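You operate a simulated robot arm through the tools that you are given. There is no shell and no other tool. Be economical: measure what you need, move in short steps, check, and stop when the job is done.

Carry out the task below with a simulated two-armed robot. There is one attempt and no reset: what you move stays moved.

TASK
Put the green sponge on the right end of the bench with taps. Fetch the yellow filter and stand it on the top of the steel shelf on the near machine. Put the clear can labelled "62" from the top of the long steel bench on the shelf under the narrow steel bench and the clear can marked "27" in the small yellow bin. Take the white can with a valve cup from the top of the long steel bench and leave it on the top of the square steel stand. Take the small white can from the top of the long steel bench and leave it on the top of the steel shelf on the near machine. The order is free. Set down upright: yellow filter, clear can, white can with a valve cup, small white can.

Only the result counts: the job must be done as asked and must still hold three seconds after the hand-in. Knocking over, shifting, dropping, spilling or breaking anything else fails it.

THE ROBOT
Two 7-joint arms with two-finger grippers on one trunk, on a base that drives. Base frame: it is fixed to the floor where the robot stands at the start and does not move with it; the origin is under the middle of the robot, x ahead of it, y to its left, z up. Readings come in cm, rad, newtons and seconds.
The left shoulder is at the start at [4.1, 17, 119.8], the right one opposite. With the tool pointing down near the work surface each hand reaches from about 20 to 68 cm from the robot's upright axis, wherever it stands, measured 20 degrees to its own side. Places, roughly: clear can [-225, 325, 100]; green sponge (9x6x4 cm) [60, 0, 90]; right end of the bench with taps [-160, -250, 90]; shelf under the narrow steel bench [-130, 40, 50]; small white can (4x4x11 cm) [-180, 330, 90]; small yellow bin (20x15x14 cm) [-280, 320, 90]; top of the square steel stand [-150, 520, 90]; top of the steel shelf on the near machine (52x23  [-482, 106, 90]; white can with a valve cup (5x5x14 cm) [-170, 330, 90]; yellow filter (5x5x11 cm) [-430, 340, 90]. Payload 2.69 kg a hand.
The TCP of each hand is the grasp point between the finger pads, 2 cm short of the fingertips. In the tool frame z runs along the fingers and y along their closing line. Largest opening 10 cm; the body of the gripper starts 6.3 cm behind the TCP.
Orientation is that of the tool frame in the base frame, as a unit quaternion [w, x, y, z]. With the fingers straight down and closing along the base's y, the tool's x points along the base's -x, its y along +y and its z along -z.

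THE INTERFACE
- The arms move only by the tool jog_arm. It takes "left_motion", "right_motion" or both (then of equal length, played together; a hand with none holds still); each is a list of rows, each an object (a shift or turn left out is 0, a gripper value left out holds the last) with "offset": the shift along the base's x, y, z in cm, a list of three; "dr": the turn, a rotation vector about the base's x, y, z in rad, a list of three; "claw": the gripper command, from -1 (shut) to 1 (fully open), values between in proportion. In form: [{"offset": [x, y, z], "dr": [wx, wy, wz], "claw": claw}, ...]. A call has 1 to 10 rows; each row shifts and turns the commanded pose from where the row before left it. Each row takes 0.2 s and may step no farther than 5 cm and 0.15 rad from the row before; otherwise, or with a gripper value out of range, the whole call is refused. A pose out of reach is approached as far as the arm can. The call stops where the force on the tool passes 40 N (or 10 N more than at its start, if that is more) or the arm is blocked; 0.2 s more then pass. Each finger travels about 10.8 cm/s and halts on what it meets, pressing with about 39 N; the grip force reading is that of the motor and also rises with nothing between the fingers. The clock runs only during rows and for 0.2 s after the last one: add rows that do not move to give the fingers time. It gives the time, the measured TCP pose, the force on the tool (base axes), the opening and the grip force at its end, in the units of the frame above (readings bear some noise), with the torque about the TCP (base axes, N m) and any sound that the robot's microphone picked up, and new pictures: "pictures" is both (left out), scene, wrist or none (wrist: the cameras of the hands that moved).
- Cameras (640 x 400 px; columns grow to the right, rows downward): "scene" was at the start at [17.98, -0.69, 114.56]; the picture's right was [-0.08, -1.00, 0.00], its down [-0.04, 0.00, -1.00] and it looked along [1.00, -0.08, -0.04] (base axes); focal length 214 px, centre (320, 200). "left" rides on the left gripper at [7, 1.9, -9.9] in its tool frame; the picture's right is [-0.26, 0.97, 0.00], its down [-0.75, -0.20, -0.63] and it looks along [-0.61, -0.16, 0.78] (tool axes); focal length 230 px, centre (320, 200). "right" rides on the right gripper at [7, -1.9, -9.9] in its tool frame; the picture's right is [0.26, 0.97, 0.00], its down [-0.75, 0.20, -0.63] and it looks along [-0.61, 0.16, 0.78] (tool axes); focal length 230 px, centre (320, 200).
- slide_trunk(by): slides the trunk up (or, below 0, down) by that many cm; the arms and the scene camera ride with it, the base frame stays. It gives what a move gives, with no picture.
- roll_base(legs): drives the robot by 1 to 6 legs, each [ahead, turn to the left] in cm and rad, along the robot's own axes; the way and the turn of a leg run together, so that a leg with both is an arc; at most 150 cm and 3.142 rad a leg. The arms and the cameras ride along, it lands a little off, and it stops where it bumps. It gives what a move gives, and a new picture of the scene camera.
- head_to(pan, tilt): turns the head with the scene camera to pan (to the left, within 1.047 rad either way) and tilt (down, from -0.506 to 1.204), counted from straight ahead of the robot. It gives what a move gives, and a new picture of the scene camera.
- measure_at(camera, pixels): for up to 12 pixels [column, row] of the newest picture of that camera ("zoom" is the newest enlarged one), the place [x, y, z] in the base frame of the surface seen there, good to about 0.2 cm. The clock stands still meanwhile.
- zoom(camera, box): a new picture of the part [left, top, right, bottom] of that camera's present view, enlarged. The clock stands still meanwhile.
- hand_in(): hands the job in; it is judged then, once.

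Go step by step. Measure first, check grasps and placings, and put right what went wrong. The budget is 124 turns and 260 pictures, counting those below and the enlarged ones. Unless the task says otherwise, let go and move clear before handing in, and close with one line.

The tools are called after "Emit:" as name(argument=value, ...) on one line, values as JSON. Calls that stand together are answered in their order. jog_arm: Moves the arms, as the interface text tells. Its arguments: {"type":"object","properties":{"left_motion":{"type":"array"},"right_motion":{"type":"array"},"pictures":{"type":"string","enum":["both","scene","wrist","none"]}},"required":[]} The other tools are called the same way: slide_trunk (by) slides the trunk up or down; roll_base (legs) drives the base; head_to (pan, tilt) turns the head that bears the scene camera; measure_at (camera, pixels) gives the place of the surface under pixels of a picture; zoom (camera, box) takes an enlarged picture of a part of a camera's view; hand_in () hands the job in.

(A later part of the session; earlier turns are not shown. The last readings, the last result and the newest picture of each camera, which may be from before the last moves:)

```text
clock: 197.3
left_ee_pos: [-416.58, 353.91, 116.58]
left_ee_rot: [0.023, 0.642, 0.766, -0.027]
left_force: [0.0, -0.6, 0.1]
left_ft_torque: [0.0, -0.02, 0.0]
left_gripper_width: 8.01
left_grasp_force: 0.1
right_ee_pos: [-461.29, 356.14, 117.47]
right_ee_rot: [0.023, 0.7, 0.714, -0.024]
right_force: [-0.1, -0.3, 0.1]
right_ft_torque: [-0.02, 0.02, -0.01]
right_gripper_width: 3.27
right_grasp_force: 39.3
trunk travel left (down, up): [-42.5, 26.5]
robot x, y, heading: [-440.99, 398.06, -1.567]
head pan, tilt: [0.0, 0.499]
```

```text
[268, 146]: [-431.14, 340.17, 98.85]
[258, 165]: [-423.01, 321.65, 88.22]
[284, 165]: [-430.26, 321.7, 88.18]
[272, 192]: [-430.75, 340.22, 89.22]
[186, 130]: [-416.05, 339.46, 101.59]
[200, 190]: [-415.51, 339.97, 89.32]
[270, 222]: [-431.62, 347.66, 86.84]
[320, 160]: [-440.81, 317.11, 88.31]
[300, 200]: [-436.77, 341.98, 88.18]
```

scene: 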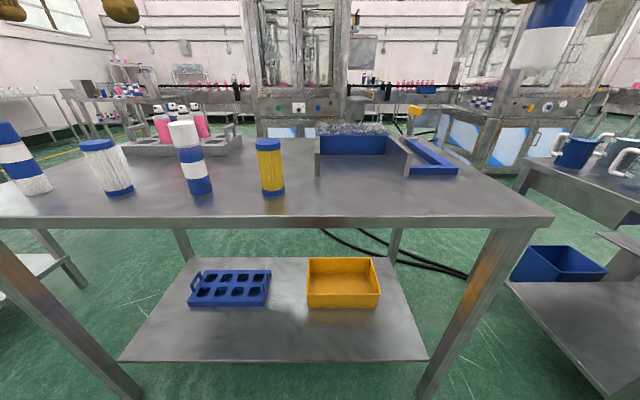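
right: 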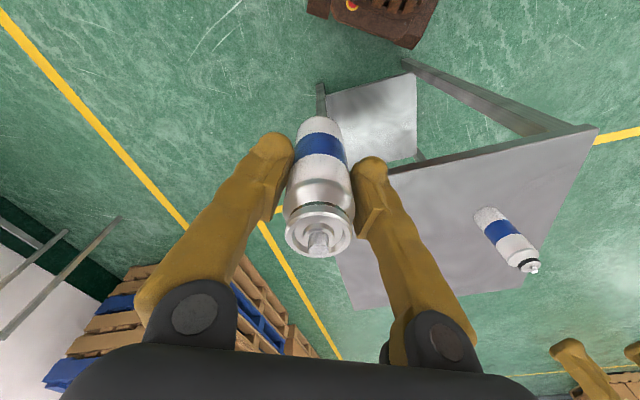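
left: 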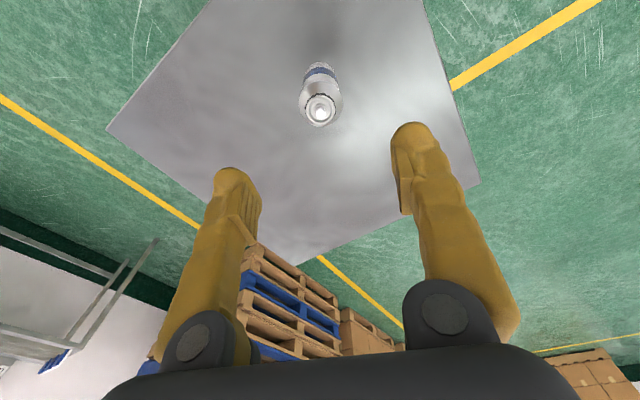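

The filter's axis is about (-431,337.7), its top about 99. I'll drive 8 cm closer, then bring the left hand over it.

Emit:
roll_base(legs=[[8, 0]])

Emit:
jog_arm(left_motion=[{"offset": [-1.5, -0.5, 0], "dr": [0.01, 0, 0]}, {"offset": [-2, -1, 0], "dr": [0.01, 0, 0]}, {"offset": [-2.2, -1, 0], "dr": [0.01, 0, 0]}, {"offset": [-2.2, -1, 0], "dr": [0.01, 0, 0]}, {"offset": [-2.2, -1, -0.5], "dr": [0.01, 0, 0]}, {"offset": [-2.2, -1, -1], "dr": [0.01, 0, 0]}, {"offset": [-2, -1, -1], "dr": [0.005, 0, 0]}, {"offset": [0, 0, -1.5]}, {"offset": [0, 0, 0]}], right_motion=[{"offset": [0, 0, 0]}, {"offset": [0, 0, 0]}, {"offset": [0, 0, 0]}, {"offset": [0, 0, 0]}, {"offset": [0, 0, 0]}, {"offset": [0, 0, 0]}, {"offset": [0, 0, 0]}, {"offset": [0, 0, 0]}, {"offset": [0, 0, 0]}], pictures="wrist")

```text
clock: 198.3
left_ee_pos: [-416.59, 350.26, 118.13]
left_ee_rot: [0.035, 0.642, 0.765, -0.041]
left_force: [-0.2, -0.8, 0.9]
left_ft_torque: [0.05, 0.02, -0.02]
left_gripper_width: 8.02
left_grasp_force: 0.0
right_ee_pos: [-461.28, 352.44, 119.08]
right_ee_rot: [0.038, 0.699, 0.713, -0.038]
right_force: [-0.6, 0.3, 0.4]
right_ft_torque: [0.05, 0.0, 0.04]
right_gripper_width: 3.26
right_grasp_force: 39.0
trunk travel left (down, up): [-42.5, 26.5]
robot x, y, heading: [-440.95, 390.24, -1.568]
head pan, tilt: [0.0, 0.499]
```

scene: 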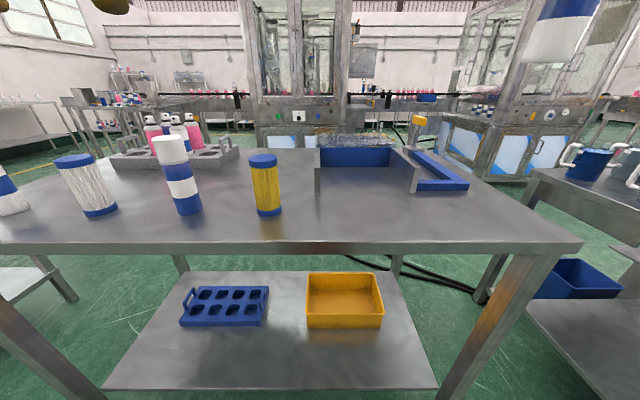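

```text
clock: 200.3
left_ee_pos: [-430.79, 341.59, 113.39]
left_ee_rot: [0.008, 0.642, 0.767, -0.01]
left_force: [0.1, 0.7, 0.2]
left_ft_torque: [-0.01, -0.01, 0.0]
left_gripper_width: 8.01
left_grasp_force: 0.0
right_ee_pos: [-461.33, 350.18, 118.32]
right_ee_rot: [0.029, 0.699, 0.714, -0.03]
right_force: [-0.5, 0.2, -0.6]
right_ft_torque: [-0.04, 0.05, 0.01]
right_gripper_width: 3.23
right_grasp_force: 39.2
trunk travel left (down, up): [-42.5, 26.5]
robot x, y, heading: [-440.9, 390.29, -1.571]
head pan, tilt: [0.0, 0.499]
```

right: 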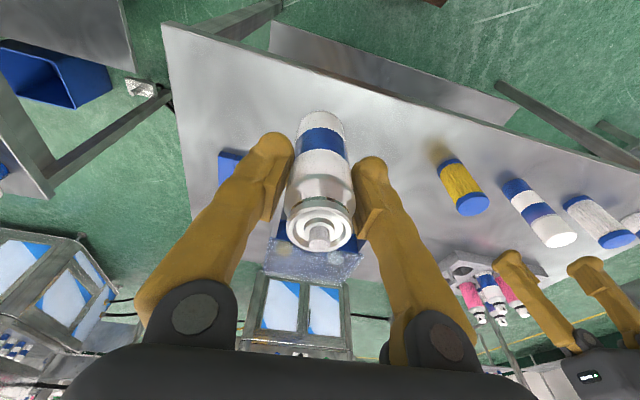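
left: 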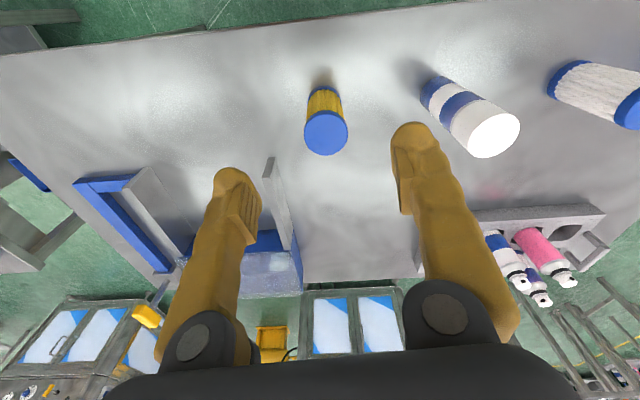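

Emit:
measure_at(camera="left", pixels=[[326, 133], [306, 132], [347, 132], [326, 153], [325, 112], [325, 90], [480, 130]])

```text
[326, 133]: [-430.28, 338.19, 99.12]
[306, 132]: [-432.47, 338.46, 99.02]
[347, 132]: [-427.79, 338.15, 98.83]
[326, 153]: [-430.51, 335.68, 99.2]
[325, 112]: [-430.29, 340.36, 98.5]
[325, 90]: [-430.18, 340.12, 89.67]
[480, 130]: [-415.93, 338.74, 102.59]
```

The filter axis is at (-430.2,338.0), top 99.1. I'll align and descend to TCP 94.4.

Emit:
jog_arm(left_motion=[{"offset": [0.3, -1.5, 0], "dr": [0.005, 0, 0]}, {"offset": [0.3, -2.1, -0.5]}, {"offset": [0, 0, -2]}, {"offset": [0, 0, -3]}, {"offset": [0, 0, -3]}, {"offset": [0, 0, -3]}, {"offset": [0, 0, -3]}, {"offset": [0, 0, -2.5]}, {"offset": [0, 0, -1.8]}, {"offset": [0, 0, 0]}], right_motion=[{"offset": [0, 0, 0]}, {"offset": [0, 0, 0]}, {"offset": [0, 0, 0]}, {"offset": [0, 0, 0]}, {"offset": [0, 0, 0]}, {"offset": [0, 0, 0]}, {"offset": [0, 0, 0]}, {"offset": [0, 0, 0]}, {"offset": [0, 0, 0]}, {"offset": [0, 0, 0]}], pictures="wrist")

```text
clock: 202.5
left_ee_pos: [-430.17, 338.74, 94.87]
left_ee_rot: [0.009, 0.643, 0.766, -0.009]
left_force: [-0.7, 0.3, -0.2]
left_ft_torque: [0.01, 0.0, 0.0]
left_gripper_width: 8.01
left_grasp_force: 0.0
right_ee_pos: [-461.27, 351.0, 118.58]
right_ee_rot: [0.033, 0.699, 0.714, -0.033]
right_force: [-0.8, 0.5, -0.3]
right_ft_torque: [0.0, -0.03, 0.01]
right_gripper_width: 3.23
right_grasp_force: 38.9
trunk travel left (down, up): [-42.5, 26.5]
robot x, y, heading: [-441.32, 390.35, -1.564]
head pan, tilt: [0.0, 0.499]
```

right: 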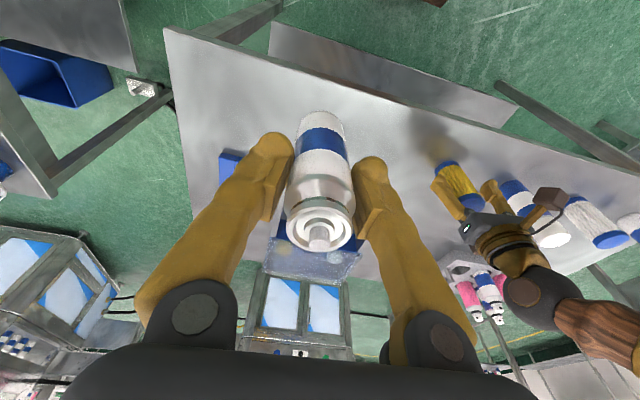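
left: 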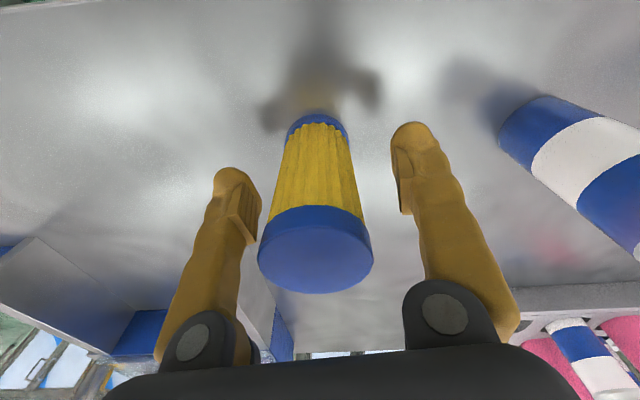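

Centred well. I'll shift -0.6 in y, close, and lift.

Emit:
jog_arm(left_motion=[{"offset": [0, -0.6, -0.2]}, {"offset": [0, 0, 0], "claw": 0.2}, {"offset": [0, 0, 0], "claw": -0.4}, {"offset": [0, 0, 0], "claw": -0.4}, {"offset": [0, 0, 1]}, {"offset": [0, 0, 3]}, {"offset": [0, 0, 3.5]}, {"offset": [0, 0, 3.5]}, {"offset": [0, 0.5, 3.5]}, {"offset": [0, 0.5, 3]}], right_motion=[{"offset": [0, 0, 0]}, {"offset": [0, 0, 0]}, {"offset": [0, 0, 0]}, {"offset": [0, 0, 0]}, {"offset": [0, 0, 0]}, {"offset": [0, 0, 0]}, {"offset": [0, 0, 0]}, {"offset": [0, 0, 0]}, {"offset": [0, 0, 0]}, {"offset": [0, 0, 0]}], pictures="wrist")

```text
clock: 204.7
left_ee_pos: [-430.15, 339.23, 112.22]
left_ee_rot: [0.009, 0.643, 0.766, -0.01]
left_force: [-0.4, -0.1, -0.9]
left_ft_torque: [0.0, -0.02, 0.0]
left_gripper_width: 4.53
left_grasp_force: 39.1
right_ee_pos: [-461.39, 351.01, 118.59]
right_ee_rot: [0.033, 0.699, 0.713, -0.034]
right_force: [0.7, -0.2, -0.6]
right_ft_torque: [-0.01, 0.0, 0.0]
right_gripper_width: 3.23
right_grasp_force: 38.8
trunk travel left (down, up): [-42.5, 26.5]
robot x, y, heading: [-441.04, 390.59, -1.567]
head pan, tilt: [0.0, 0.499]
```

right: 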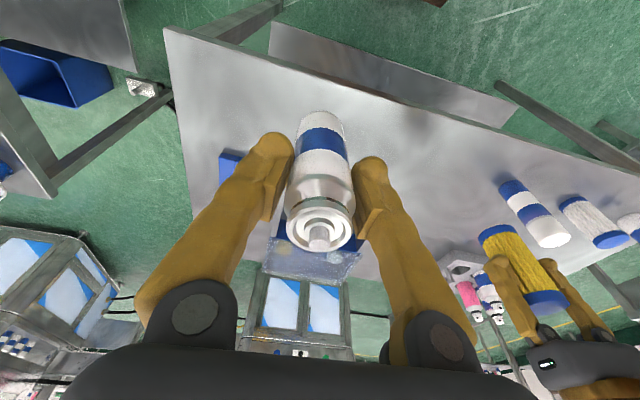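
left: 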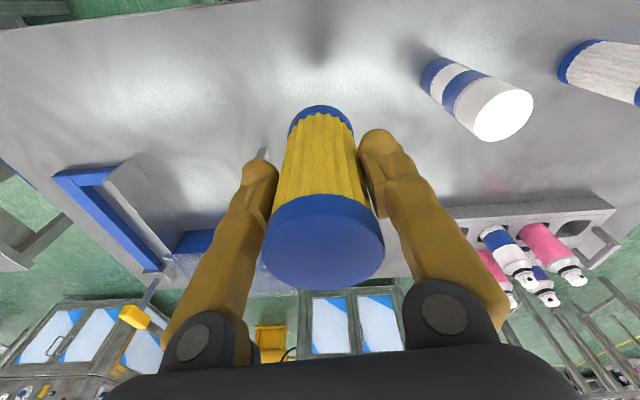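

The filter is held (4.5 cm). I'll zoom toward the machines to find the steel shelf at about (-482,106).

Emit:
head_to(pan=0, tilt=0.3)

Emit:
zoom(camera="scene", box=[230, 90, 640, 346])

Emit:
measure_at(camera="scene", pixels=[[300, 160], [345, 165], [380, 165], [365, 140], [400, 150], [420, 170], [490, 160], [550, 175], [440, 200], [270, 190], [350, 195]])

```text
clock: 205.5
left_ee_pos: [-430.02, 339.12, 112.21]
left_ee_rot: [0.009, 0.642, 0.767, -0.01]
left_force: [1.2, 0.1, -0.7]
left_ft_torque: [0.01, 0.04, 0.0]
left_gripper_width: 4.53
left_grasp_force: 39.4
right_ee_pos: [-461.33, 350.94, 118.55]
right_ee_rot: [0.034, 0.699, 0.714, -0.033]
right_force: [0.1, 0.3, 0.2]
right_ft_torque: [0.01, -0.01, 0.0]
right_gripper_width: 3.24
right_grasp_force: 38.8
trunk travel left (down, up): [-42.5, 26.5]
robot x, y, heading: [-441.08, 390.48, -1.569]
head pan, tilt: [0.0, 0.3]
```

scene: 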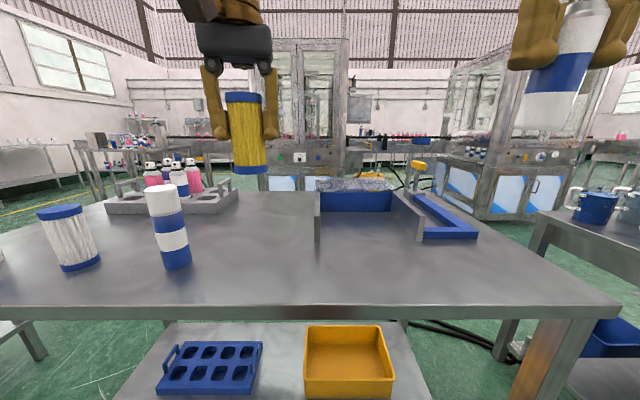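

```text
1.56 times, centred on (435, 218) of scene
```

zoom: 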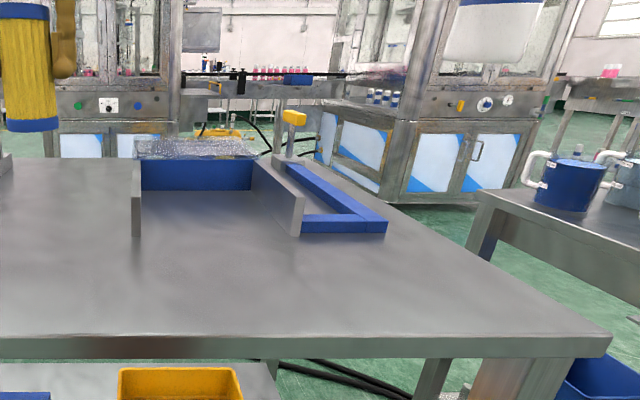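

```text
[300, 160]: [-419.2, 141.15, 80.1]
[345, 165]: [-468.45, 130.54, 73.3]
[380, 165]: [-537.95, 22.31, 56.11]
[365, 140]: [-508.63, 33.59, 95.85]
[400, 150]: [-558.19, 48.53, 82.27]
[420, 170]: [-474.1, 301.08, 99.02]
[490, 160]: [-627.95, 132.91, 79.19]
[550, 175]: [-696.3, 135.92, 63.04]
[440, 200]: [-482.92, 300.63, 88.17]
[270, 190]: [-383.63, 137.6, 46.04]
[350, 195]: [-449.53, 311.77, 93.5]
```

Machine A's front is at y≈140 and its side shelf is around x -470…-493, reachable from y≈180. I'll set a wide carry pose, then drive round bench 1's right end, the only wide passage.

Emit:
jog_arm(left_motion=[{"offset": [1, 0.5, 0.5]}, {"offset": [2, 1, 1]}, {"offset": [2, 1, 1]}, {"offset": [2, 1, 1]}, {"offset": [2, 1, 0.5]}, {"offset": [2, 1, 0]}, {"offset": [0, 0, 0]}], right_motion=[{"offset": [0, 0, 0], "dr": [0.012, 0, 0]}, {"offset": [0, 0, -0.5], "dr": [0.02, 0, 0]}, {"offset": [0, 0, -0.5], "dr": [0.02, 0, 0]}, {"offset": [0, 0, -0.5], "dr": [0.02, 0, 0]}, {"offset": [0, 0, -0.5], "dr": [0.02, 0, 0]}, {"offset": [0, 0, 0]}, {"offset": [0, 0, 0]}], pictures="none")

Emit:
roll_base(legs=[[-15, 0], [0, 1.57], [150, 0], [150, 0], [75, 0], [0, -1.57]])

```text
clock: 207.1
left_ee_pos: [-419.17, 344.73, 116.07]
left_ee_rot: [0.009, 0.643, 0.766, -0.01]
left_force: [-0.2, 0.7, -1.0]
left_ft_torque: [0.0, -0.01, 0.0]
left_gripper_width: 4.52
left_grasp_force: 39.3
right_ee_pos: [-461.39, 350.94, 116.56]
right_ee_rot: [0.0, 0.7, 0.714, -0.001]
right_force: [0.0, -0.3, -0.9]
right_ft_torque: [0.01, 0.02, 0.0]
right_gripper_width: 3.24
right_grasp_force: 38.8
trunk travel left (down, up): [-42.5, 26.5]
robot x, y, heading: [-440.97, 389.9, -1.566]
head pan, tilt: [0.0, 0.3]
```

```text
clock: 234.3
left_ee_pos: [-38.61, 353.82, 116.07]
left_ee_rot: [0.008, 0.654, 0.757, -0.011]
left_force: [-0.7, 0.1, -1.2]
left_ft_torque: [-0.01, 0.0, -0.02]
left_gripper_width: 4.5
left_grasp_force: 39.2
right_ee_pos: [-80.55, 361.38, 116.65]
right_ee_rot: [0.0, 0.711, 0.704, -0.001]
right_force: [-0.2, 0.4, 0.0]
right_ft_torque: [0.02, -0.01, 0.01]
right_gripper_width: 3.24
right_grasp_force: 38.8
trunk travel left (down, up): [-42.5, 26.5]
robot x, y, heading: [-57.85, 400.16, -1.598]
head pan, tilt: [0.0, 0.3]
```

scene: 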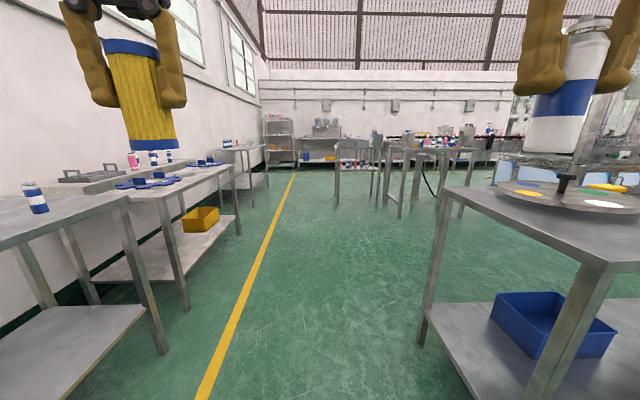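

Clear so far. I'll go down the aisle to y≈215 and turn right to look along the space before the machine.

Emit:
roll_base(legs=[[150, 0], [33, 0], [0, -1.54]])

Emit:
head_to(pan=0, tilt=0.45)

```text
clock: 247.4
left_ee_pos: [-104.74, 195.81, 116.86]
left_ee_rot: [-0.001, 0.995, 0.093, -0.022]
left_force: [-0.2, 0.7, -1.3]
left_ft_torque: [-0.01, 0.04, 0.03]
left_gripper_width: 4.49
left_grasp_force: 39.1
right_ee_pos: [-99.0, 237.96, 116.87]
right_ee_rot: [0.0, 1.0, 0.016, -0.004]
right_force: [1.0, -0.9, -0.4]
right_ft_torque: [0.0, 0.0, 0.01]
right_gripper_width: 3.27
right_grasp_force: 38.8
trunk travel left (down, up): [-42.5, 26.5]
robot x, y, heading: [-61.56, 216.14, -3.134]
head pan, tilt: [0.0, 0.3]
```

scene: 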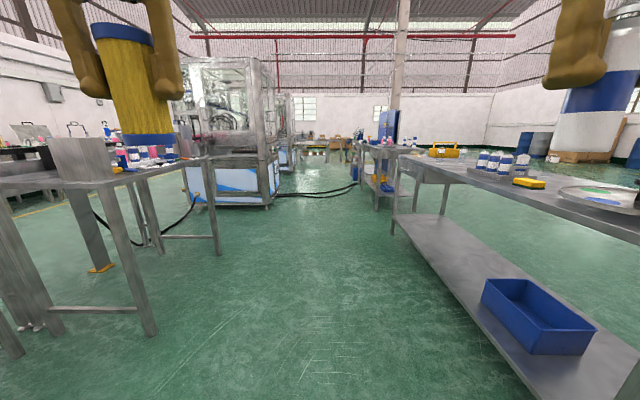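

```text
clock: 248.1
left_ee_pos: [-102.9, 196.14, 117.68]
left_ee_rot: [0.0, 0.995, 0.093, -0.03]
left_force: [0.2, 0.9, -1.3]
left_ft_torque: [-0.04, 0.02, 0.01]
left_gripper_width: 4.53
left_grasp_force: 39.0
right_ee_pos: [-96.82, 238.33, 115.34]
right_ee_rot: [0.001, 1.0, 0.016, 0.021]
right_force: [-0.6, 0.3, -1.0]
right_ft_torque: [-0.05, 0.07, 0.01]
right_gripper_width: 3.23
right_grasp_force: 39.0
trunk travel left (down, up): [-42.5, 26.5]
robot x, y, heading: [-61.52, 216.06, -3.128]
head pan, tilt: [0.0, 0.45]
```

scene: 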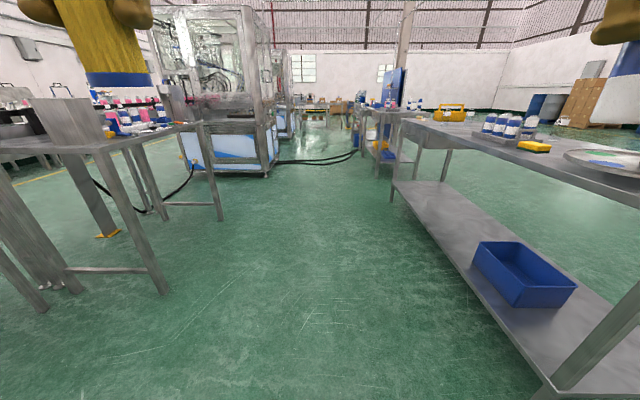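

A black cable crosses the floor from the machine (275,161) to bench 2 (355,155). I'll measure it and the corridor.

Emit:
measure_at(camera="scene", pixels=[[280, 162], [310, 163], [340, 158], [355, 151], [220, 218], [165, 292], [391, 200], [268, 175], [205, 172], [300, 152], [180, 190], [118, 137]])

Emit:
zoom(camera="scene", box=[140, 80, 420, 255])

```text
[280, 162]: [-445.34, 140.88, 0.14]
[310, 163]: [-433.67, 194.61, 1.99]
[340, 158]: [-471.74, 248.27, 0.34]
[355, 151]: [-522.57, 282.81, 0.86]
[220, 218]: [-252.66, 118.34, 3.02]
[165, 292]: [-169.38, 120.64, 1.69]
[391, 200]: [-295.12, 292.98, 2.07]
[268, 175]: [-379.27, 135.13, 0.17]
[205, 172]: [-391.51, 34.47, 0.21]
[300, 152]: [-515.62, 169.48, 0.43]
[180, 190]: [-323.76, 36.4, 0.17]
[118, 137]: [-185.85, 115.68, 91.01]
```

```text
2.29 times, centred on (280, 168) of scene
```

zoom: 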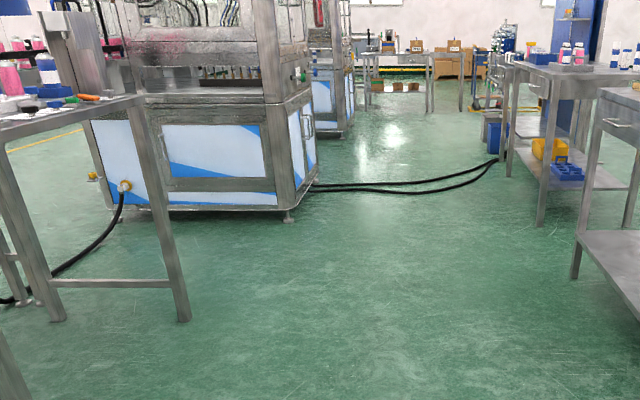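

The cable lies about 2 cm high on the route at x≈-435…-470. First I'll drive west to x≈-375 and look at it and the side shelf more closely.

Emit:
roll_base(legs=[[150, 0], [150, 0], [15, 0]])

Emit:
head_to(pan=0.3, tilt=0.5)

```text
clock: 256.5
left_ee_pos: [-254.21, 195.65, 115.91]
left_ee_rot: [0.001, 0.996, 0.086, -0.003]
left_force: [-0.4, -0.1, -1.5]
left_ft_torque: [-0.03, -0.05, 0.02]
left_gripper_width: 4.51
left_grasp_force: 39.4
right_ee_pos: [-247.27, 237.86, 113.63]
right_ee_rot: [0.002, 0.999, 0.009, 0.054]
right_force: [0.0, 0.5, -1.0]
right_ft_torque: [-0.03, 0.04, 0.02]
right_gripper_width: 3.27
right_grasp_force: 38.8
trunk travel left (down, up): [-42.5, 26.5]
robot x, y, heading: [-216.04, 215.13, 3.142]
head pan, tilt: [0.0, 0.45]
stopped in leg 2: the robot was blocked; the commanded pose is now the measured one
```

scene: 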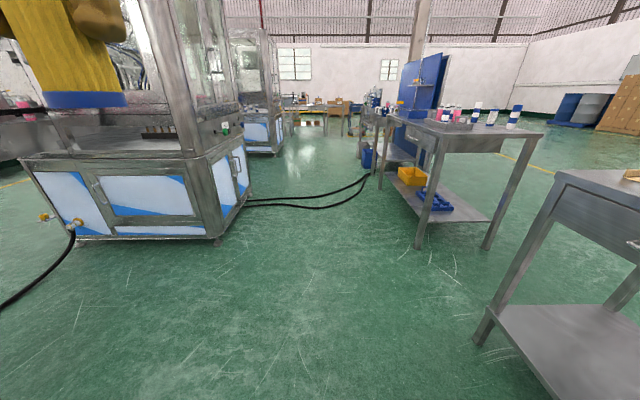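

```text
clock: 257.3
left_ee_pos: [-254.11, 195.41, 115.86]
left_ee_rot: [0.001, 0.996, 0.086, -0.005]
left_force: [-0.2, -0.1, -0.4]
left_ft_torque: [-0.03, -0.04, 0.02]
left_gripper_width: 4.52
left_grasp_force: 38.9
right_ee_pos: [-247.18, 237.6, 113.87]
right_ee_rot: [0.001, 0.999, 0.009, 0.053]
right_force: [-0.4, 0.7, 0.0]
right_ft_torque: [0.01, -0.03, 0.03]
right_gripper_width: 3.26
right_grasp_force: 39.1
trunk travel left (down, up): [-42.5, 26.5]
robot x, y, heading: [-216.31, 215.32, 3.141]
head pan, tilt: [0.3, 0.499]
```

scene: 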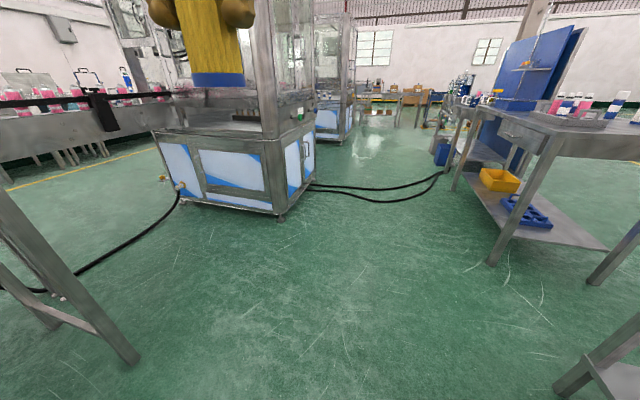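

The right hand has crept in again (31 cm ahead, tilted 0.1). I'll extend both hands and straighten, then continue west.

Emit:
jog_arm(right_motion=[{"offset": [-1.5, 0, 0.3], "dr": [0, 0.015, 0]}, {"offset": [-2, 0.3, 0.3], "dr": [0, 0.018, 0]}, {"offset": [-2.3, 0.3, 0.3], "dr": [0, 0.018, 0]}, {"offset": [-2.3, 0.3, 0.3], "dr": [0, 0.018, 0]}, {"offset": [-2.3, 0.3, 0.3], "dr": [0, 0.018, 0]}, {"offset": [-2.3, 0.3, 0.3], "dr": [0, 0.018, 0]}, {"offset": [-2, 0, 0.3]}, {"offset": [0, 0, 0]}], left_motion=[{"offset": [-1, 0, 0]}, {"offset": [-1, 0, 0]}, {"offset": [-1, 0, 0]}, {"offset": [-1, 0, 0]}, {"offset": [-1, 0, 0]}, {"offset": [-1, 0, 0]}, {"offset": [0, 0, 0]}, {"offset": [0, 0, 0]}], pictures="none")

Emit:
roll_base(legs=[[150, 0], [25, 0]])

```text
clock: 259.1
left_ee_pos: [-260.14, 195.39, 118.16]
left_ee_rot: [-0.003, 0.996, 0.085, -0.039]
left_force: [0.9, -0.6, -0.6]
left_ft_torque: [0.01, 0.0, -0.03]
left_gripper_width: 4.47
left_grasp_force: 39.2
right_ee_pos: [-262.31, 239.14, 117.77]
right_ee_rot: [-0.001, 0.999, 0.009, -0.034]
right_force: [1.0, 0.0, -0.6]
right_ft_torque: [-0.01, -0.01, 0.0]
right_gripper_width: 3.26
right_grasp_force: 38.8
trunk travel left (down, up): [-42.5, 26.5]
robot x, y, heading: [-215.55, 215.13, 3.139]
head pan, tilt: [0.3, 0.499]
```

```text
clock: 267.9
left_ee_pos: [-433.35, 190.96, 118.05]
left_ee_rot: [-0.002, 0.994, 0.102, -0.039]
left_force: [-0.7, -1.0, -1.0]
left_ft_torque: [-0.02, -0.06, 0.01]
left_gripper_width: 4.48
left_grasp_force: 39.3
right_ee_pos: [-436.77, 234.55, 117.75]
right_ee_rot: [-0.001, 0.999, 0.027, -0.034]
right_force: [-0.3, 0.5, -0.3]
right_ft_torque: [0.01, -0.07, 0.0]
right_gripper_width: 3.28
right_grasp_force: 39.6
trunk travel left (down, up): [-42.5, 26.5]
robot x, y, heading: [-389.01, 212.31, -3.113]
head pan, tilt: [0.3, 0.499]
```

scene: 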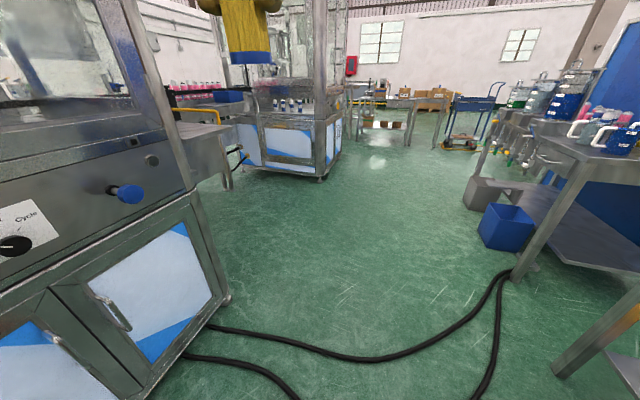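

I can see a steel ledge at about (205,132) on the machine's west side. I'll measure it and the cables ahead.

Emit:
measure_at(camera="scene", pixels=[[205, 133], [228, 126], [215, 145], [225, 188], [195, 110], [230, 302], [330, 352], [280, 385], [430, 345], [490, 330], [243, 155], [190, 150]])

Emit:
zoom(camera="scene", box=[120, 60, 340, 200])

```text
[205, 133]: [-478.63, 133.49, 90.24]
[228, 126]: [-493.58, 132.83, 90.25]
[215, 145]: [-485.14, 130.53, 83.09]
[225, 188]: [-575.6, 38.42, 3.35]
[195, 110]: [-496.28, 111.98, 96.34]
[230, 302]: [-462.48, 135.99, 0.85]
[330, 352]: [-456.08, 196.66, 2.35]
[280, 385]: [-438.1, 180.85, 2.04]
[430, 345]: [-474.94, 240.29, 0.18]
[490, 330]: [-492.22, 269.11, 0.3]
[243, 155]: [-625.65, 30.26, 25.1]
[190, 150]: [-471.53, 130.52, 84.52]
```

```text
2.86 times, centred on (230, 130) of scene
```

zoom: 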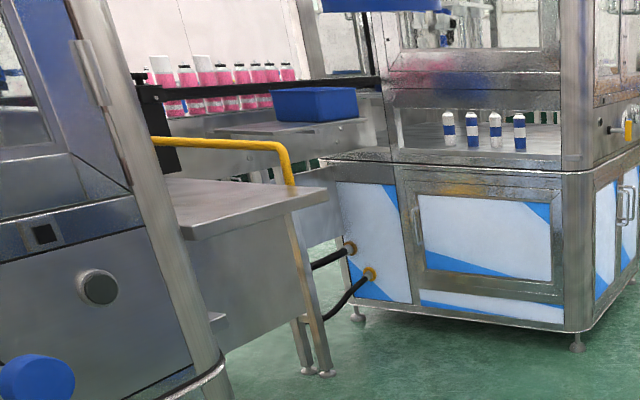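

The shelf top is z=90.3, x -471…-494, with its near end at y≈133, and a yellow rail crosses it around y≈112. To reach it I need to stand near (-483,185), so I'll try rolling slowly over the flat cables.

Emit:
roll_base(legs=[[30, 0]])

```text
clock: 270.0
left_ee_pos: [-461.99, 189.72, 118.49]
left_ee_rot: [-0.003, 0.993, 0.106, -0.042]
left_force: [-1.9, -0.2, -0.9]
left_ft_torque: [0.01, -0.1, 0.02]
left_gripper_width: 4.51
left_grasp_force: 39.6
right_ee_pos: [-465.71, 233.28, 118.14]
right_ee_rot: [0.0, 0.999, 0.029, -0.038]
right_force: [-1.1, -0.2, -0.5]
right_ft_torque: [-0.02, -0.11, -0.01]
right_gripper_width: 3.27
right_grasp_force: 39.2
trunk travel left (down, up): [-42.5, 26.5]
robot x, y, heading: [-419.75, 211.3, -3.107]
head pan, tilt: [0.3, 0.499]
```

scene: 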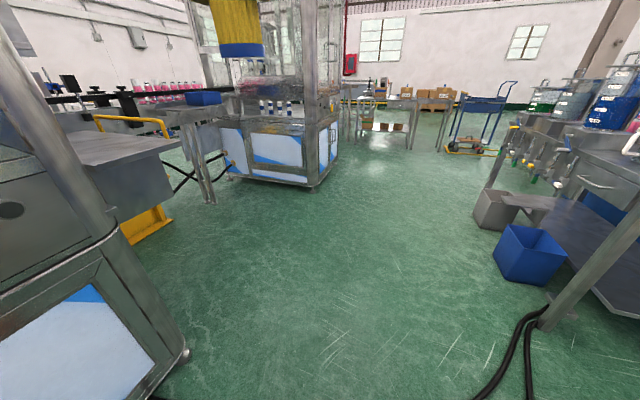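

No bump, so the base rolls over the cables. I'll continue 62 cm and turn left to face the shelf.

Emit:
roll_base(legs=[[62, 0], [0, 1.54]])

Emit:
head_to(pan=0, tilt=0.5)

```text
clock: 277.3
left_ee_pos: [-461.88, 168.32, 118.66]
left_ee_rot: [0.029, 0.644, 0.764, -0.034]
left_force: [0.3, -0.1, -1.8]
left_ft_torque: [-0.02, 0.03, 0.05]
left_gripper_width: 4.51
left_grasp_force: 38.8
right_ee_pos: [-505.47, 166.48, 118.97]
right_ee_rot: [0.034, 0.7, 0.712, -0.036]
right_force: [0.5, 0.6, -0.7]
right_ft_torque: [0.0, -0.01, 0.02]
right_gripper_width: 3.26
right_grasp_force: 38.4
trunk travel left (down, up): [-42.5, 26.5]
robot x, y, heading: [-482.39, 209.22, -1.576]
head pan, tilt: [0.3, 0.499]
```

scene: 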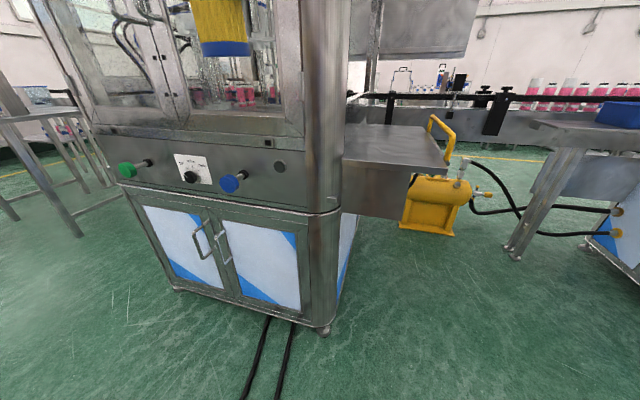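

```text
clock: 278.1
left_ee_pos: [-461.72, 170.22, 116.86]
left_ee_rot: [0.012, 0.645, 0.764, -0.013]
left_force: [0.7, -0.1, -1.1]
left_ft_torque: [0.01, 0.03, 0.01]
left_gripper_width: 4.49
left_grasp_force: 39.1
right_ee_pos: [-505.35, 168.38, 119.6]
right_ee_rot: [0.04, 0.7, 0.712, -0.042]
right_force: [0.0, 0.8, -1.0]
right_ft_torque: [0.0, 0.01, -0.01]
right_gripper_width: 3.23
right_grasp_force: 38.9
trunk travel left (down, up): [-42.5, 26.5]
robot x, y, heading: [-482.31, 209.18, -1.575]
head pan, tilt: [0.0, 0.499]
```

scene: 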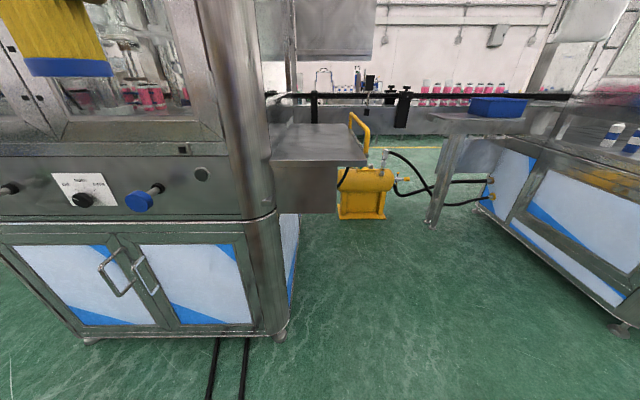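

The shelf top at (310,142) is empty, with a yellow pump handle just off its right side. I'll measure its corners.

Emit:
measure_at(camera="scene", pixels=[[274, 158], [364, 159], [345, 128], [285, 128], [318, 145], [353, 130], [370, 145], [268, 140], [318, 165], [250, 100]])

```text
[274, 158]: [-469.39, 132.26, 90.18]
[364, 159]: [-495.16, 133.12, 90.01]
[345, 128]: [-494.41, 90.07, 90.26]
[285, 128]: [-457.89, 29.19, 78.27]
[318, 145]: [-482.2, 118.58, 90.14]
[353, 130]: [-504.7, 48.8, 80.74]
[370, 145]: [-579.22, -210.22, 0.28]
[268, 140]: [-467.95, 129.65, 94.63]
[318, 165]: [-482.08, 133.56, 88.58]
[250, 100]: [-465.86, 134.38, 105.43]
```

The shelf is x -470…-495, y ~81…133, z 90.2, with the machine wall at x≈-468. I'll turn right 0.35 and drive 36 cm so the left hand comes over the shelf without touching the machine.

Emit:
roll_base(legs=[[0, -0.35], [36, 0]])

```text
clock: 278.9
left_ee_pos: [-463.0, 173.73, 115.18]
left_ee_rot: [-0.008, 0.66, 0.752, 0.01]
left_force: [-0.8, 1.2, -0.8]
left_ft_torque: [-0.07, -0.01, -0.01]
left_gripper_width: 4.51
left_grasp_force: 39.4
right_ee_pos: [-506.84, 173.33, 116.1]
right_ee_rot: [0.001, 0.714, 0.7, -0.003]
right_force: [0.2, 1.9, 0.2]
right_ft_torque: [-0.01, 0.0, 0.0]
right_gripper_width: 3.26
right_grasp_force: 38.7
trunk travel left (down, up): [-42.5, 26.5]
robot x, y, heading: [-482.29, 209.05, -1.607]
head pan, tilt: [0.0, 0.499]
stopped in leg 1: the robot was blocked; the commanded pose is now the measured one
```

scene: 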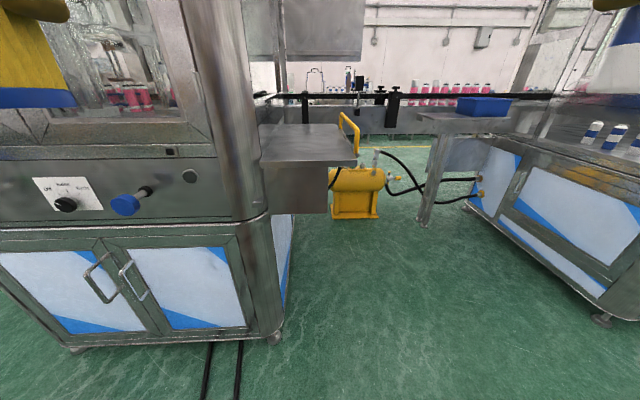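

A spurious stop again. I'll retry.

Emit:
roll_base(legs=[[0, -0.32], [36, 0]])

```text
clock: 279.8
left_ee_pos: [-464.19, 177.29, 113.8]
left_ee_rot: [-0.024, 0.675, 0.736, 0.034]
left_force: [-0.4, 1.8, -0.9]
left_ft_torque: [-0.03, -0.01, 0.0]
left_gripper_width: 4.51
left_grasp_force: 39.0
right_ee_pos: [-508.06, 178.57, 114.36]
right_ee_rot: [-0.02, 0.727, 0.686, 0.02]
right_force: [0.2, 0.9, 0.2]
right_ft_torque: [-0.09, -0.05, 0.05]
right_gripper_width: 3.23
right_grasp_force: 38.6
trunk travel left (down, up): [-42.5, 26.5]
robot x, y, heading: [-482.17, 209.29, -1.647]
head pan, tilt: [0.0, 0.499]
stopped in leg 1: the robot was blocked; the commanded pose is now the measured one
```

scene: 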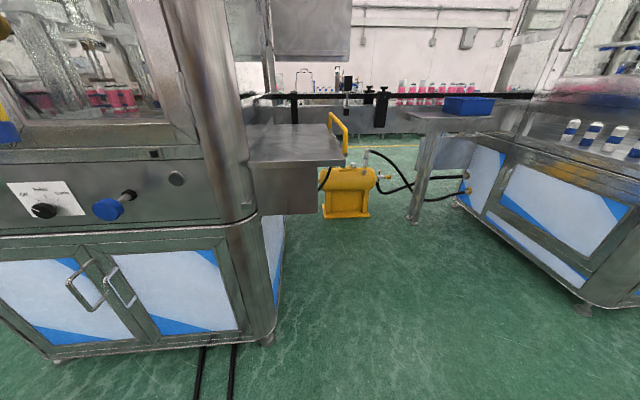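

I'll extend both hands again and straighten them before turning.

Emit:
jog_arm(right_motion=[{"offset": [0, -1.5, 0.3], "dr": [-0.01, 0, 0]}, {"offset": [0, -2, 0.4], "dr": [-0.015, 0, 0]}, {"offset": [0, -2.3, 0.5], "dr": [-0.015, 0, 0]}, {"offset": [0, -2.3, 0.5], "dr": [-0.015, 0, 0]}, {"offset": [0, -2.3, 0.5]}, {"offset": [0, -2, 0.5]}, {"offset": [0, -1, 0]}, {"offset": [0, 0, 0]}], left_motion=[{"offset": [0, -1.5, 0.3], "dr": [-0.02, 0, 0]}, {"offset": [0, -2, 0.3], "dr": [-0.02, 0, 0]}, {"offset": [0, -2, 0.5], "dr": [-0.02, 0, 0]}, {"offset": [0, -2, 0.5], "dr": [-0.02, 0, 0]}, {"offset": [0, -2, 0.5]}, {"offset": [0, -2, 0.5]}, {"offset": [0, -1, 0]}, {"offset": [0, 0, 0]}], pictures="none")

Emit:
roll_base(legs=[[0, -0.28], [34, 0]])

```text
clock: 281.6
left_ee_pos: [-464.15, 163.93, 118.32]
left_ee_rot: [0.024, 0.676, 0.736, -0.024]
left_force: [0.8, 0.6, -0.9]
left_ft_torque: [-0.03, -0.04, 0.03]
left_gripper_width: 4.5
left_grasp_force: 39.2
right_ee_pos: [-508.02, 164.46, 119.15]
right_ee_rot: [0.022, 0.728, 0.685, -0.026]
right_force: [-0.3, 0.1, 0.4]
right_ft_torque: [0.02, 0.02, 0.02]
right_gripper_width: 3.26
right_grasp_force: 39.3
trunk travel left (down, up): [-42.5, 26.5]
robot x, y, heading: [-482.06, 209.27, -1.649]
head pan, tilt: [0.0, 0.499]
```

```text
clock: 284.7
left_ee_pos: [-489.18, 128.82, 118.19]
left_ee_rot: [0.019, 0.772, 0.635, -0.025]
left_force: [0.1, -0.2, -1.1]
left_ft_torque: [0.0, 0.03, -0.01]
left_gripper_width: 4.46
left_grasp_force: 39.5
right_ee_pos: [-531.23, 141.48, 118.98]
right_ee_rot: [0.018, 0.816, 0.577, -0.028]
right_force: [0.4, -0.4, -0.4]
right_ft_torque: [0.0, -0.02, -0.02]
right_gripper_width: 3.25
right_grasp_force: 38.7
trunk travel left (down, up): [-42.5, 26.5]
robot x, y, heading: [-494.18, 177.68, -1.92]
head pan, tilt: [0.0, 0.499]
```

scene: 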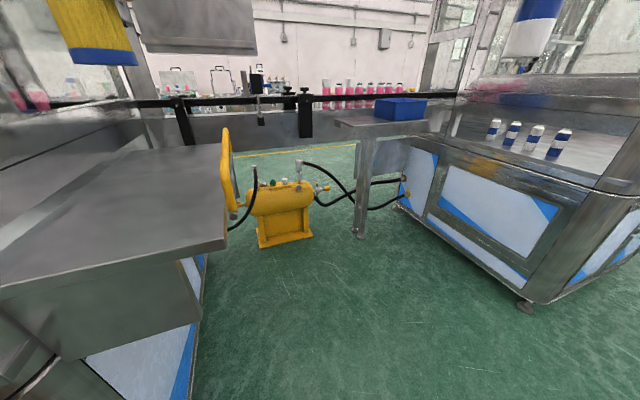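

The left hand is over the shelf's near edge at (-489,129). I'll move to (-481,119), straighten, and come partly down.

Emit:
jog_arm(left_motion=[{"offset": [1, -1, 0], "dr": [0.01, 0, 0]}, {"offset": [1.5, -2, 0], "dr": [0.015, 0, 0]}, {"offset": [1.8, -2, 0], "dr": [0.015, -0.007, 0]}, {"offset": [1.8, -2, 0], "dr": [0.015, -0.007, 0]}, {"offset": [1.8, -2, -1]}, {"offset": [0.3, -1, -2]}, {"offset": [0, 0, -2.5]}, {"offset": [0, 0, -2.5]}, {"offset": [0, 0, 0]}], right_motion=[{"offset": [0, 0, 0]}, {"offset": [0, 0, 0]}, {"offset": [0, 0, 0]}, {"offset": [0, 0, 0]}, {"offset": [0, 0, 0]}, {"offset": [0, 0, 0]}, {"offset": [0, 0, 0]}, {"offset": [0, 0, 0]}, {"offset": [0, 0, 0]}])

```text
clock: 286.7
left_ee_pos: [-480.47, 120.67, 110.88]
left_ee_rot: [0.007, 0.771, 0.636, -0.009]
left_force: [-0.5, 1.1, -1.3]
left_ft_torque: [-0.01, -0.02, 0.0]
left_gripper_width: 4.49
left_grasp_force: 39.2
right_ee_pos: [-530.51, 143.25, 119.95]
right_ee_rot: [0.023, 0.816, 0.577, -0.034]
right_force: [0.8, 0.2, 0.1]
right_ft_torque: [-0.04, -0.05, 0.03]
right_gripper_width: 3.21
right_grasp_force: 39.2
trunk travel left (down, up): [-42.5, 26.5]
robot x, y, heading: [-494.2, 177.25, -1.924]
head pan, tilt: [0.0, 0.499]
```

scene: 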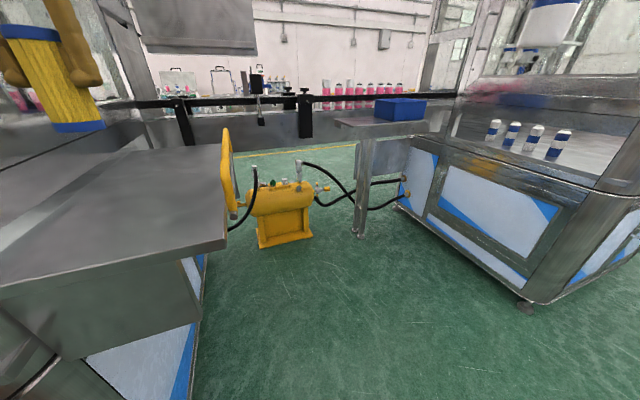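
right: 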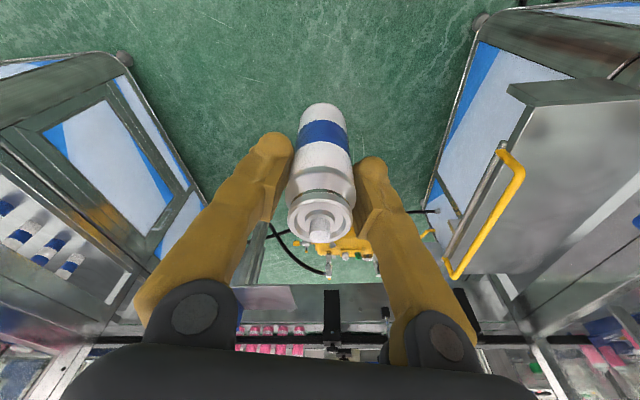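
left: 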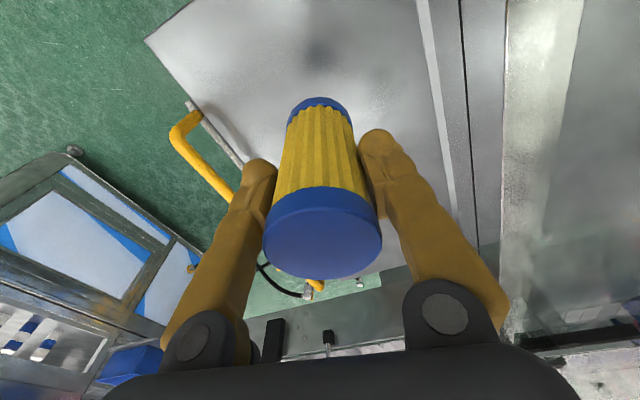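

The filter is over the shelf with clear margins on both sides. I'll lower to about 97.2.

Emit:
jog_arm(left_motion=[{"offset": [0, 0, -1.5]}, {"offset": [0, 0, -2.5]}, {"offset": [0, 0, -2.5]}, {"offset": [0, 0, -2.5]}, {"offset": [0, 0, -2]}, {"offset": [0, 0, -1.5]}, {"offset": [0, 0, -1]}, {"offset": [0, 0, -0.4]}, {"offset": [0, 0, -0.3]}, {"offset": [0, 0, 0]}], right_motion=[{"offset": [0, 0, 0]}, {"offset": [0, 0, 0]}, {"offset": [0, 0, 0]}, {"offset": [0, 0, 0]}, {"offset": [0, 0, 0]}, {"offset": [0, 0, 0]}, {"offset": [0, 0, 0]}, {"offset": [0, 0, 0]}, {"offset": [0, 0, 0]}, {"offset": [0, 0, 0]}], pictures="wrist")

```text
clock: 288.9
left_ee_pos: [-480.48, 120.81, 97.0]
left_ee_rot: [0.01, 0.772, 0.636, -0.011]
left_force: [2.3, 1.2, 34.5]
left_ft_torque: [-0.58, 0.07, 0.04]
left_gripper_width: 4.5
left_grasp_force: 38.6
right_ee_pos: [-530.61, 143.48, 119.89]
right_ee_rot: [0.025, 0.815, 0.578, -0.035]
right_force: [0.7, 0.7, -0.3]
right_ft_torque: [-0.02, -0.05, 0.0]
right_gripper_width: 3.25
right_grasp_force: 38.8
trunk travel left (down, up): [-42.5, 26.5]
robot x, y, heading: [-494.36, 177.88, -1.928]
head pan, tilt: [0.0, 0.499]
```

right: 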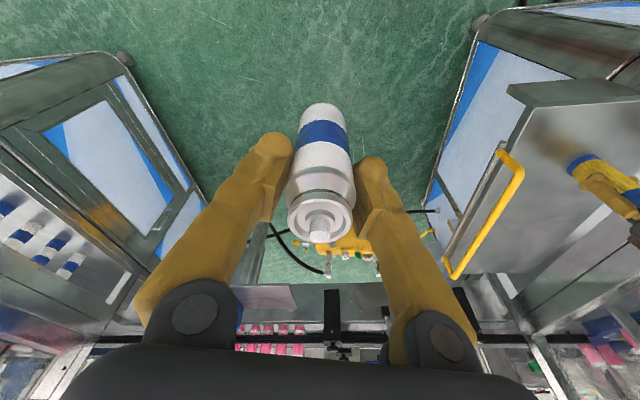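
left: 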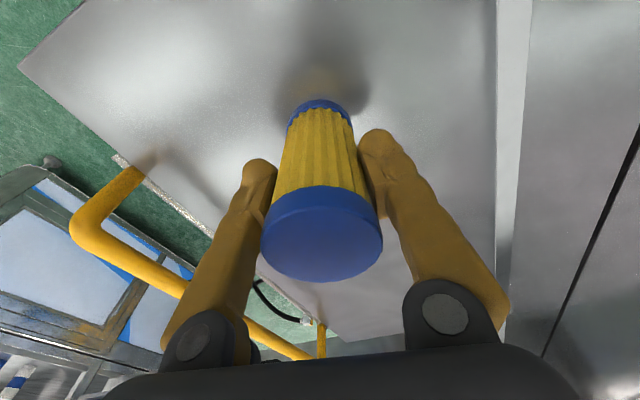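

Firm contact (34 N). I'll ease up 0.5 cm, open, and rise.

Emit:
jog_arm(left_motion=[{"offset": [0, 0, 0.3]}, {"offset": [0, 0, 0.15]}, {"offset": [0, 0, 0], "claw": 0.0}, {"offset": [0, 0, 0], "claw": 0.4}, {"offset": [0, 0, 0]}, {"offset": [0, 0, 1]}, {"offset": [0, 0, 3]}, {"offset": [0, 0, 4]}, {"offset": [0, 0, 4]}, {"offset": [0, 0, 4]}], right_motion=[{"offset": [0, 0, 0]}, {"offset": [0, 0, 0]}, {"offset": [0, 0, 0]}, {"offset": [0, 0, 0]}, {"offset": [0, 0, 0]}, {"offset": [0, 0, 0]}, {"offset": [0, 0, 0]}, {"offset": [0, 0, 0]}, {"offset": [0, 0, 0]}, {"offset": [0, 0, 0]}], pictures="wrist")

```text
clock: 291.1
left_ee_pos: [-480.47, 121.03, 113.39]
left_ee_rot: [0.006, 0.771, 0.636, -0.009]
left_force: [-0.4, -0.1, 0.3]
left_ft_torque: [-0.01, 0.01, -0.03]
left_gripper_width: 7.03
left_grasp_force: 0.0
right_ee_pos: [-530.51, 143.24, 119.84]
right_ee_rot: [0.023, 0.815, 0.577, -0.035]
right_force: [0.1, -0.2, -0.1]
right_ft_torque: [-0.02, 0.01, 0.0]
right_gripper_width: 3.26
right_grasp_force: 39.0
trunk travel left (down, up): [-42.5, 26.5]
robot x, y, heading: [-493.98, 177.8, -1.922]
head pan, tilt: [0.0, 0.499]
```

right: 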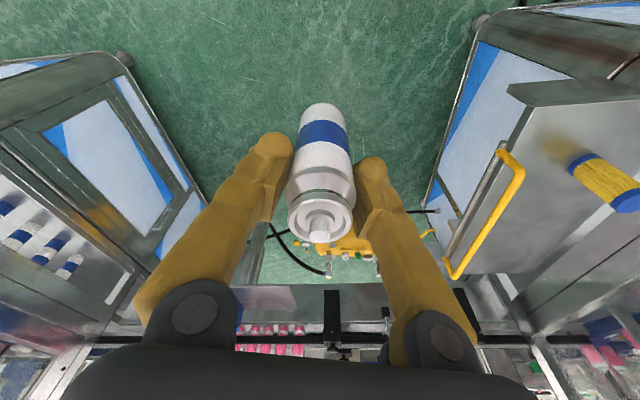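
left: 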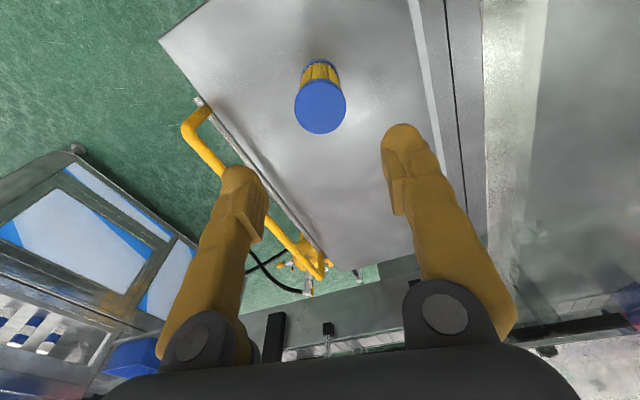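

The filter stands upright. I'll measure it and the pump handle, and retract the left hand away from the machine wall.

Emit:
measure_at(camera="left", pixels=[[320, 107], [205, 110], [320, 270], [250, 40], [300, 85], [180, 50]])

Emit:
jog_arm(left_motion=[{"offset": [0, 0, 2]}, {"offset": [-0.8, 1, 1.5]}, {"offset": [-1, 1.5, 0]}, {"offset": [-1, 1.5, 0]}, {"offset": [-1, 1.5, 0]}, {"offset": [-1, 1.5, 0]}, {"offset": [0, 0, 0]}], right_motion=[{"offset": [0, 0, 0]}, {"offset": [0, 0, -0.5], "dr": [0.015, -0.005, 0]}, {"offset": [0, 0, -0.5], "dr": [0.02, -0.008, 0]}, {"offset": [0, 0, -0.5], "dr": [0.02, -0.008, 0]}, {"offset": [0, 0, 0], "dr": [0.02, 0, 0]}, {"offset": [0, 0, 0]}, {"offset": [0, 0, 0]}], pictures="none")

Emit:
roll_base(legs=[[-12, 0], [0, 0.7]])

```text
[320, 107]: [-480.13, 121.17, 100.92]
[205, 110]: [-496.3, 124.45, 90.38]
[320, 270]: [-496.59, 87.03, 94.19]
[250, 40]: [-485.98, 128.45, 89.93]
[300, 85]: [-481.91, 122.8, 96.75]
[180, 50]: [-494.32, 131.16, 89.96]
```

```text
clock: 292.7
left_ee_pos: [-485.17, 127.76, 116.7]
left_ee_rot: [0.006, 0.771, 0.637, -0.009]
left_force: [-1.2, 0.2, 0.2]
left_ft_torque: [0.03, -0.01, 0.0]
left_gripper_width: 6.99
left_grasp_force: 0.0
right_ee_pos: [-530.45, 143.24, 118.31]
right_ee_rot: [-0.002, 0.816, 0.578, -0.003]
right_force: [0.5, -0.2, -0.8]
right_ft_torque: [-0.04, 0.0, 0.03]
right_gripper_width: 3.25
right_grasp_force: 38.8
trunk travel left (down, up): [-42.5, 26.5]
robot x, y, heading: [-494.07, 177.39, -1.923]
head pan, tilt: [0.0, 0.499]
```

```text
clock: 295.9
left_ee_pos: [-450.91, 156.82, 116.63]
left_ee_rot: [0.009, 0.503, 0.864, -0.006]
left_force: [-0.3, -0.5, -0.3]
left_ft_torque: [0.0, -0.04, 0.01]
left_gripper_width: 7.0
left_grasp_force: 0.0
right_ee_pos: [-495.44, 139.18, 118.31]
right_ee_rot: [0.001, 0.567, 0.824, -0.005]
right_force: [-0.5, 0.2, -0.7]
right_ft_torque: [0.0, 0.03, -0.02]
right_gripper_width: 3.26
right_grasp_force: 39.2
trunk travel left (down, up): [-42.5, 26.5]
robot x, y, heading: [-489.87, 188.79, -1.219]
head pan, tilt: [0.0, 0.499]
```

scene: 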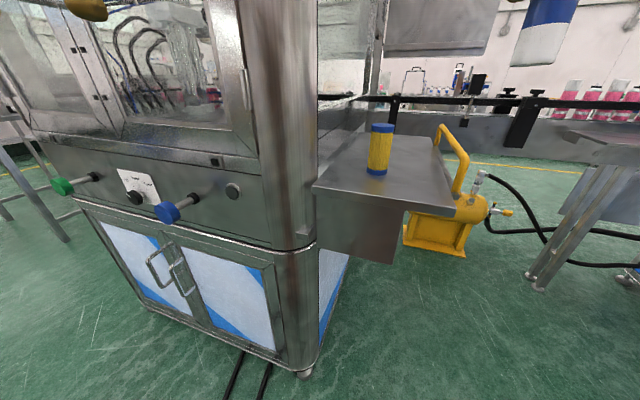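

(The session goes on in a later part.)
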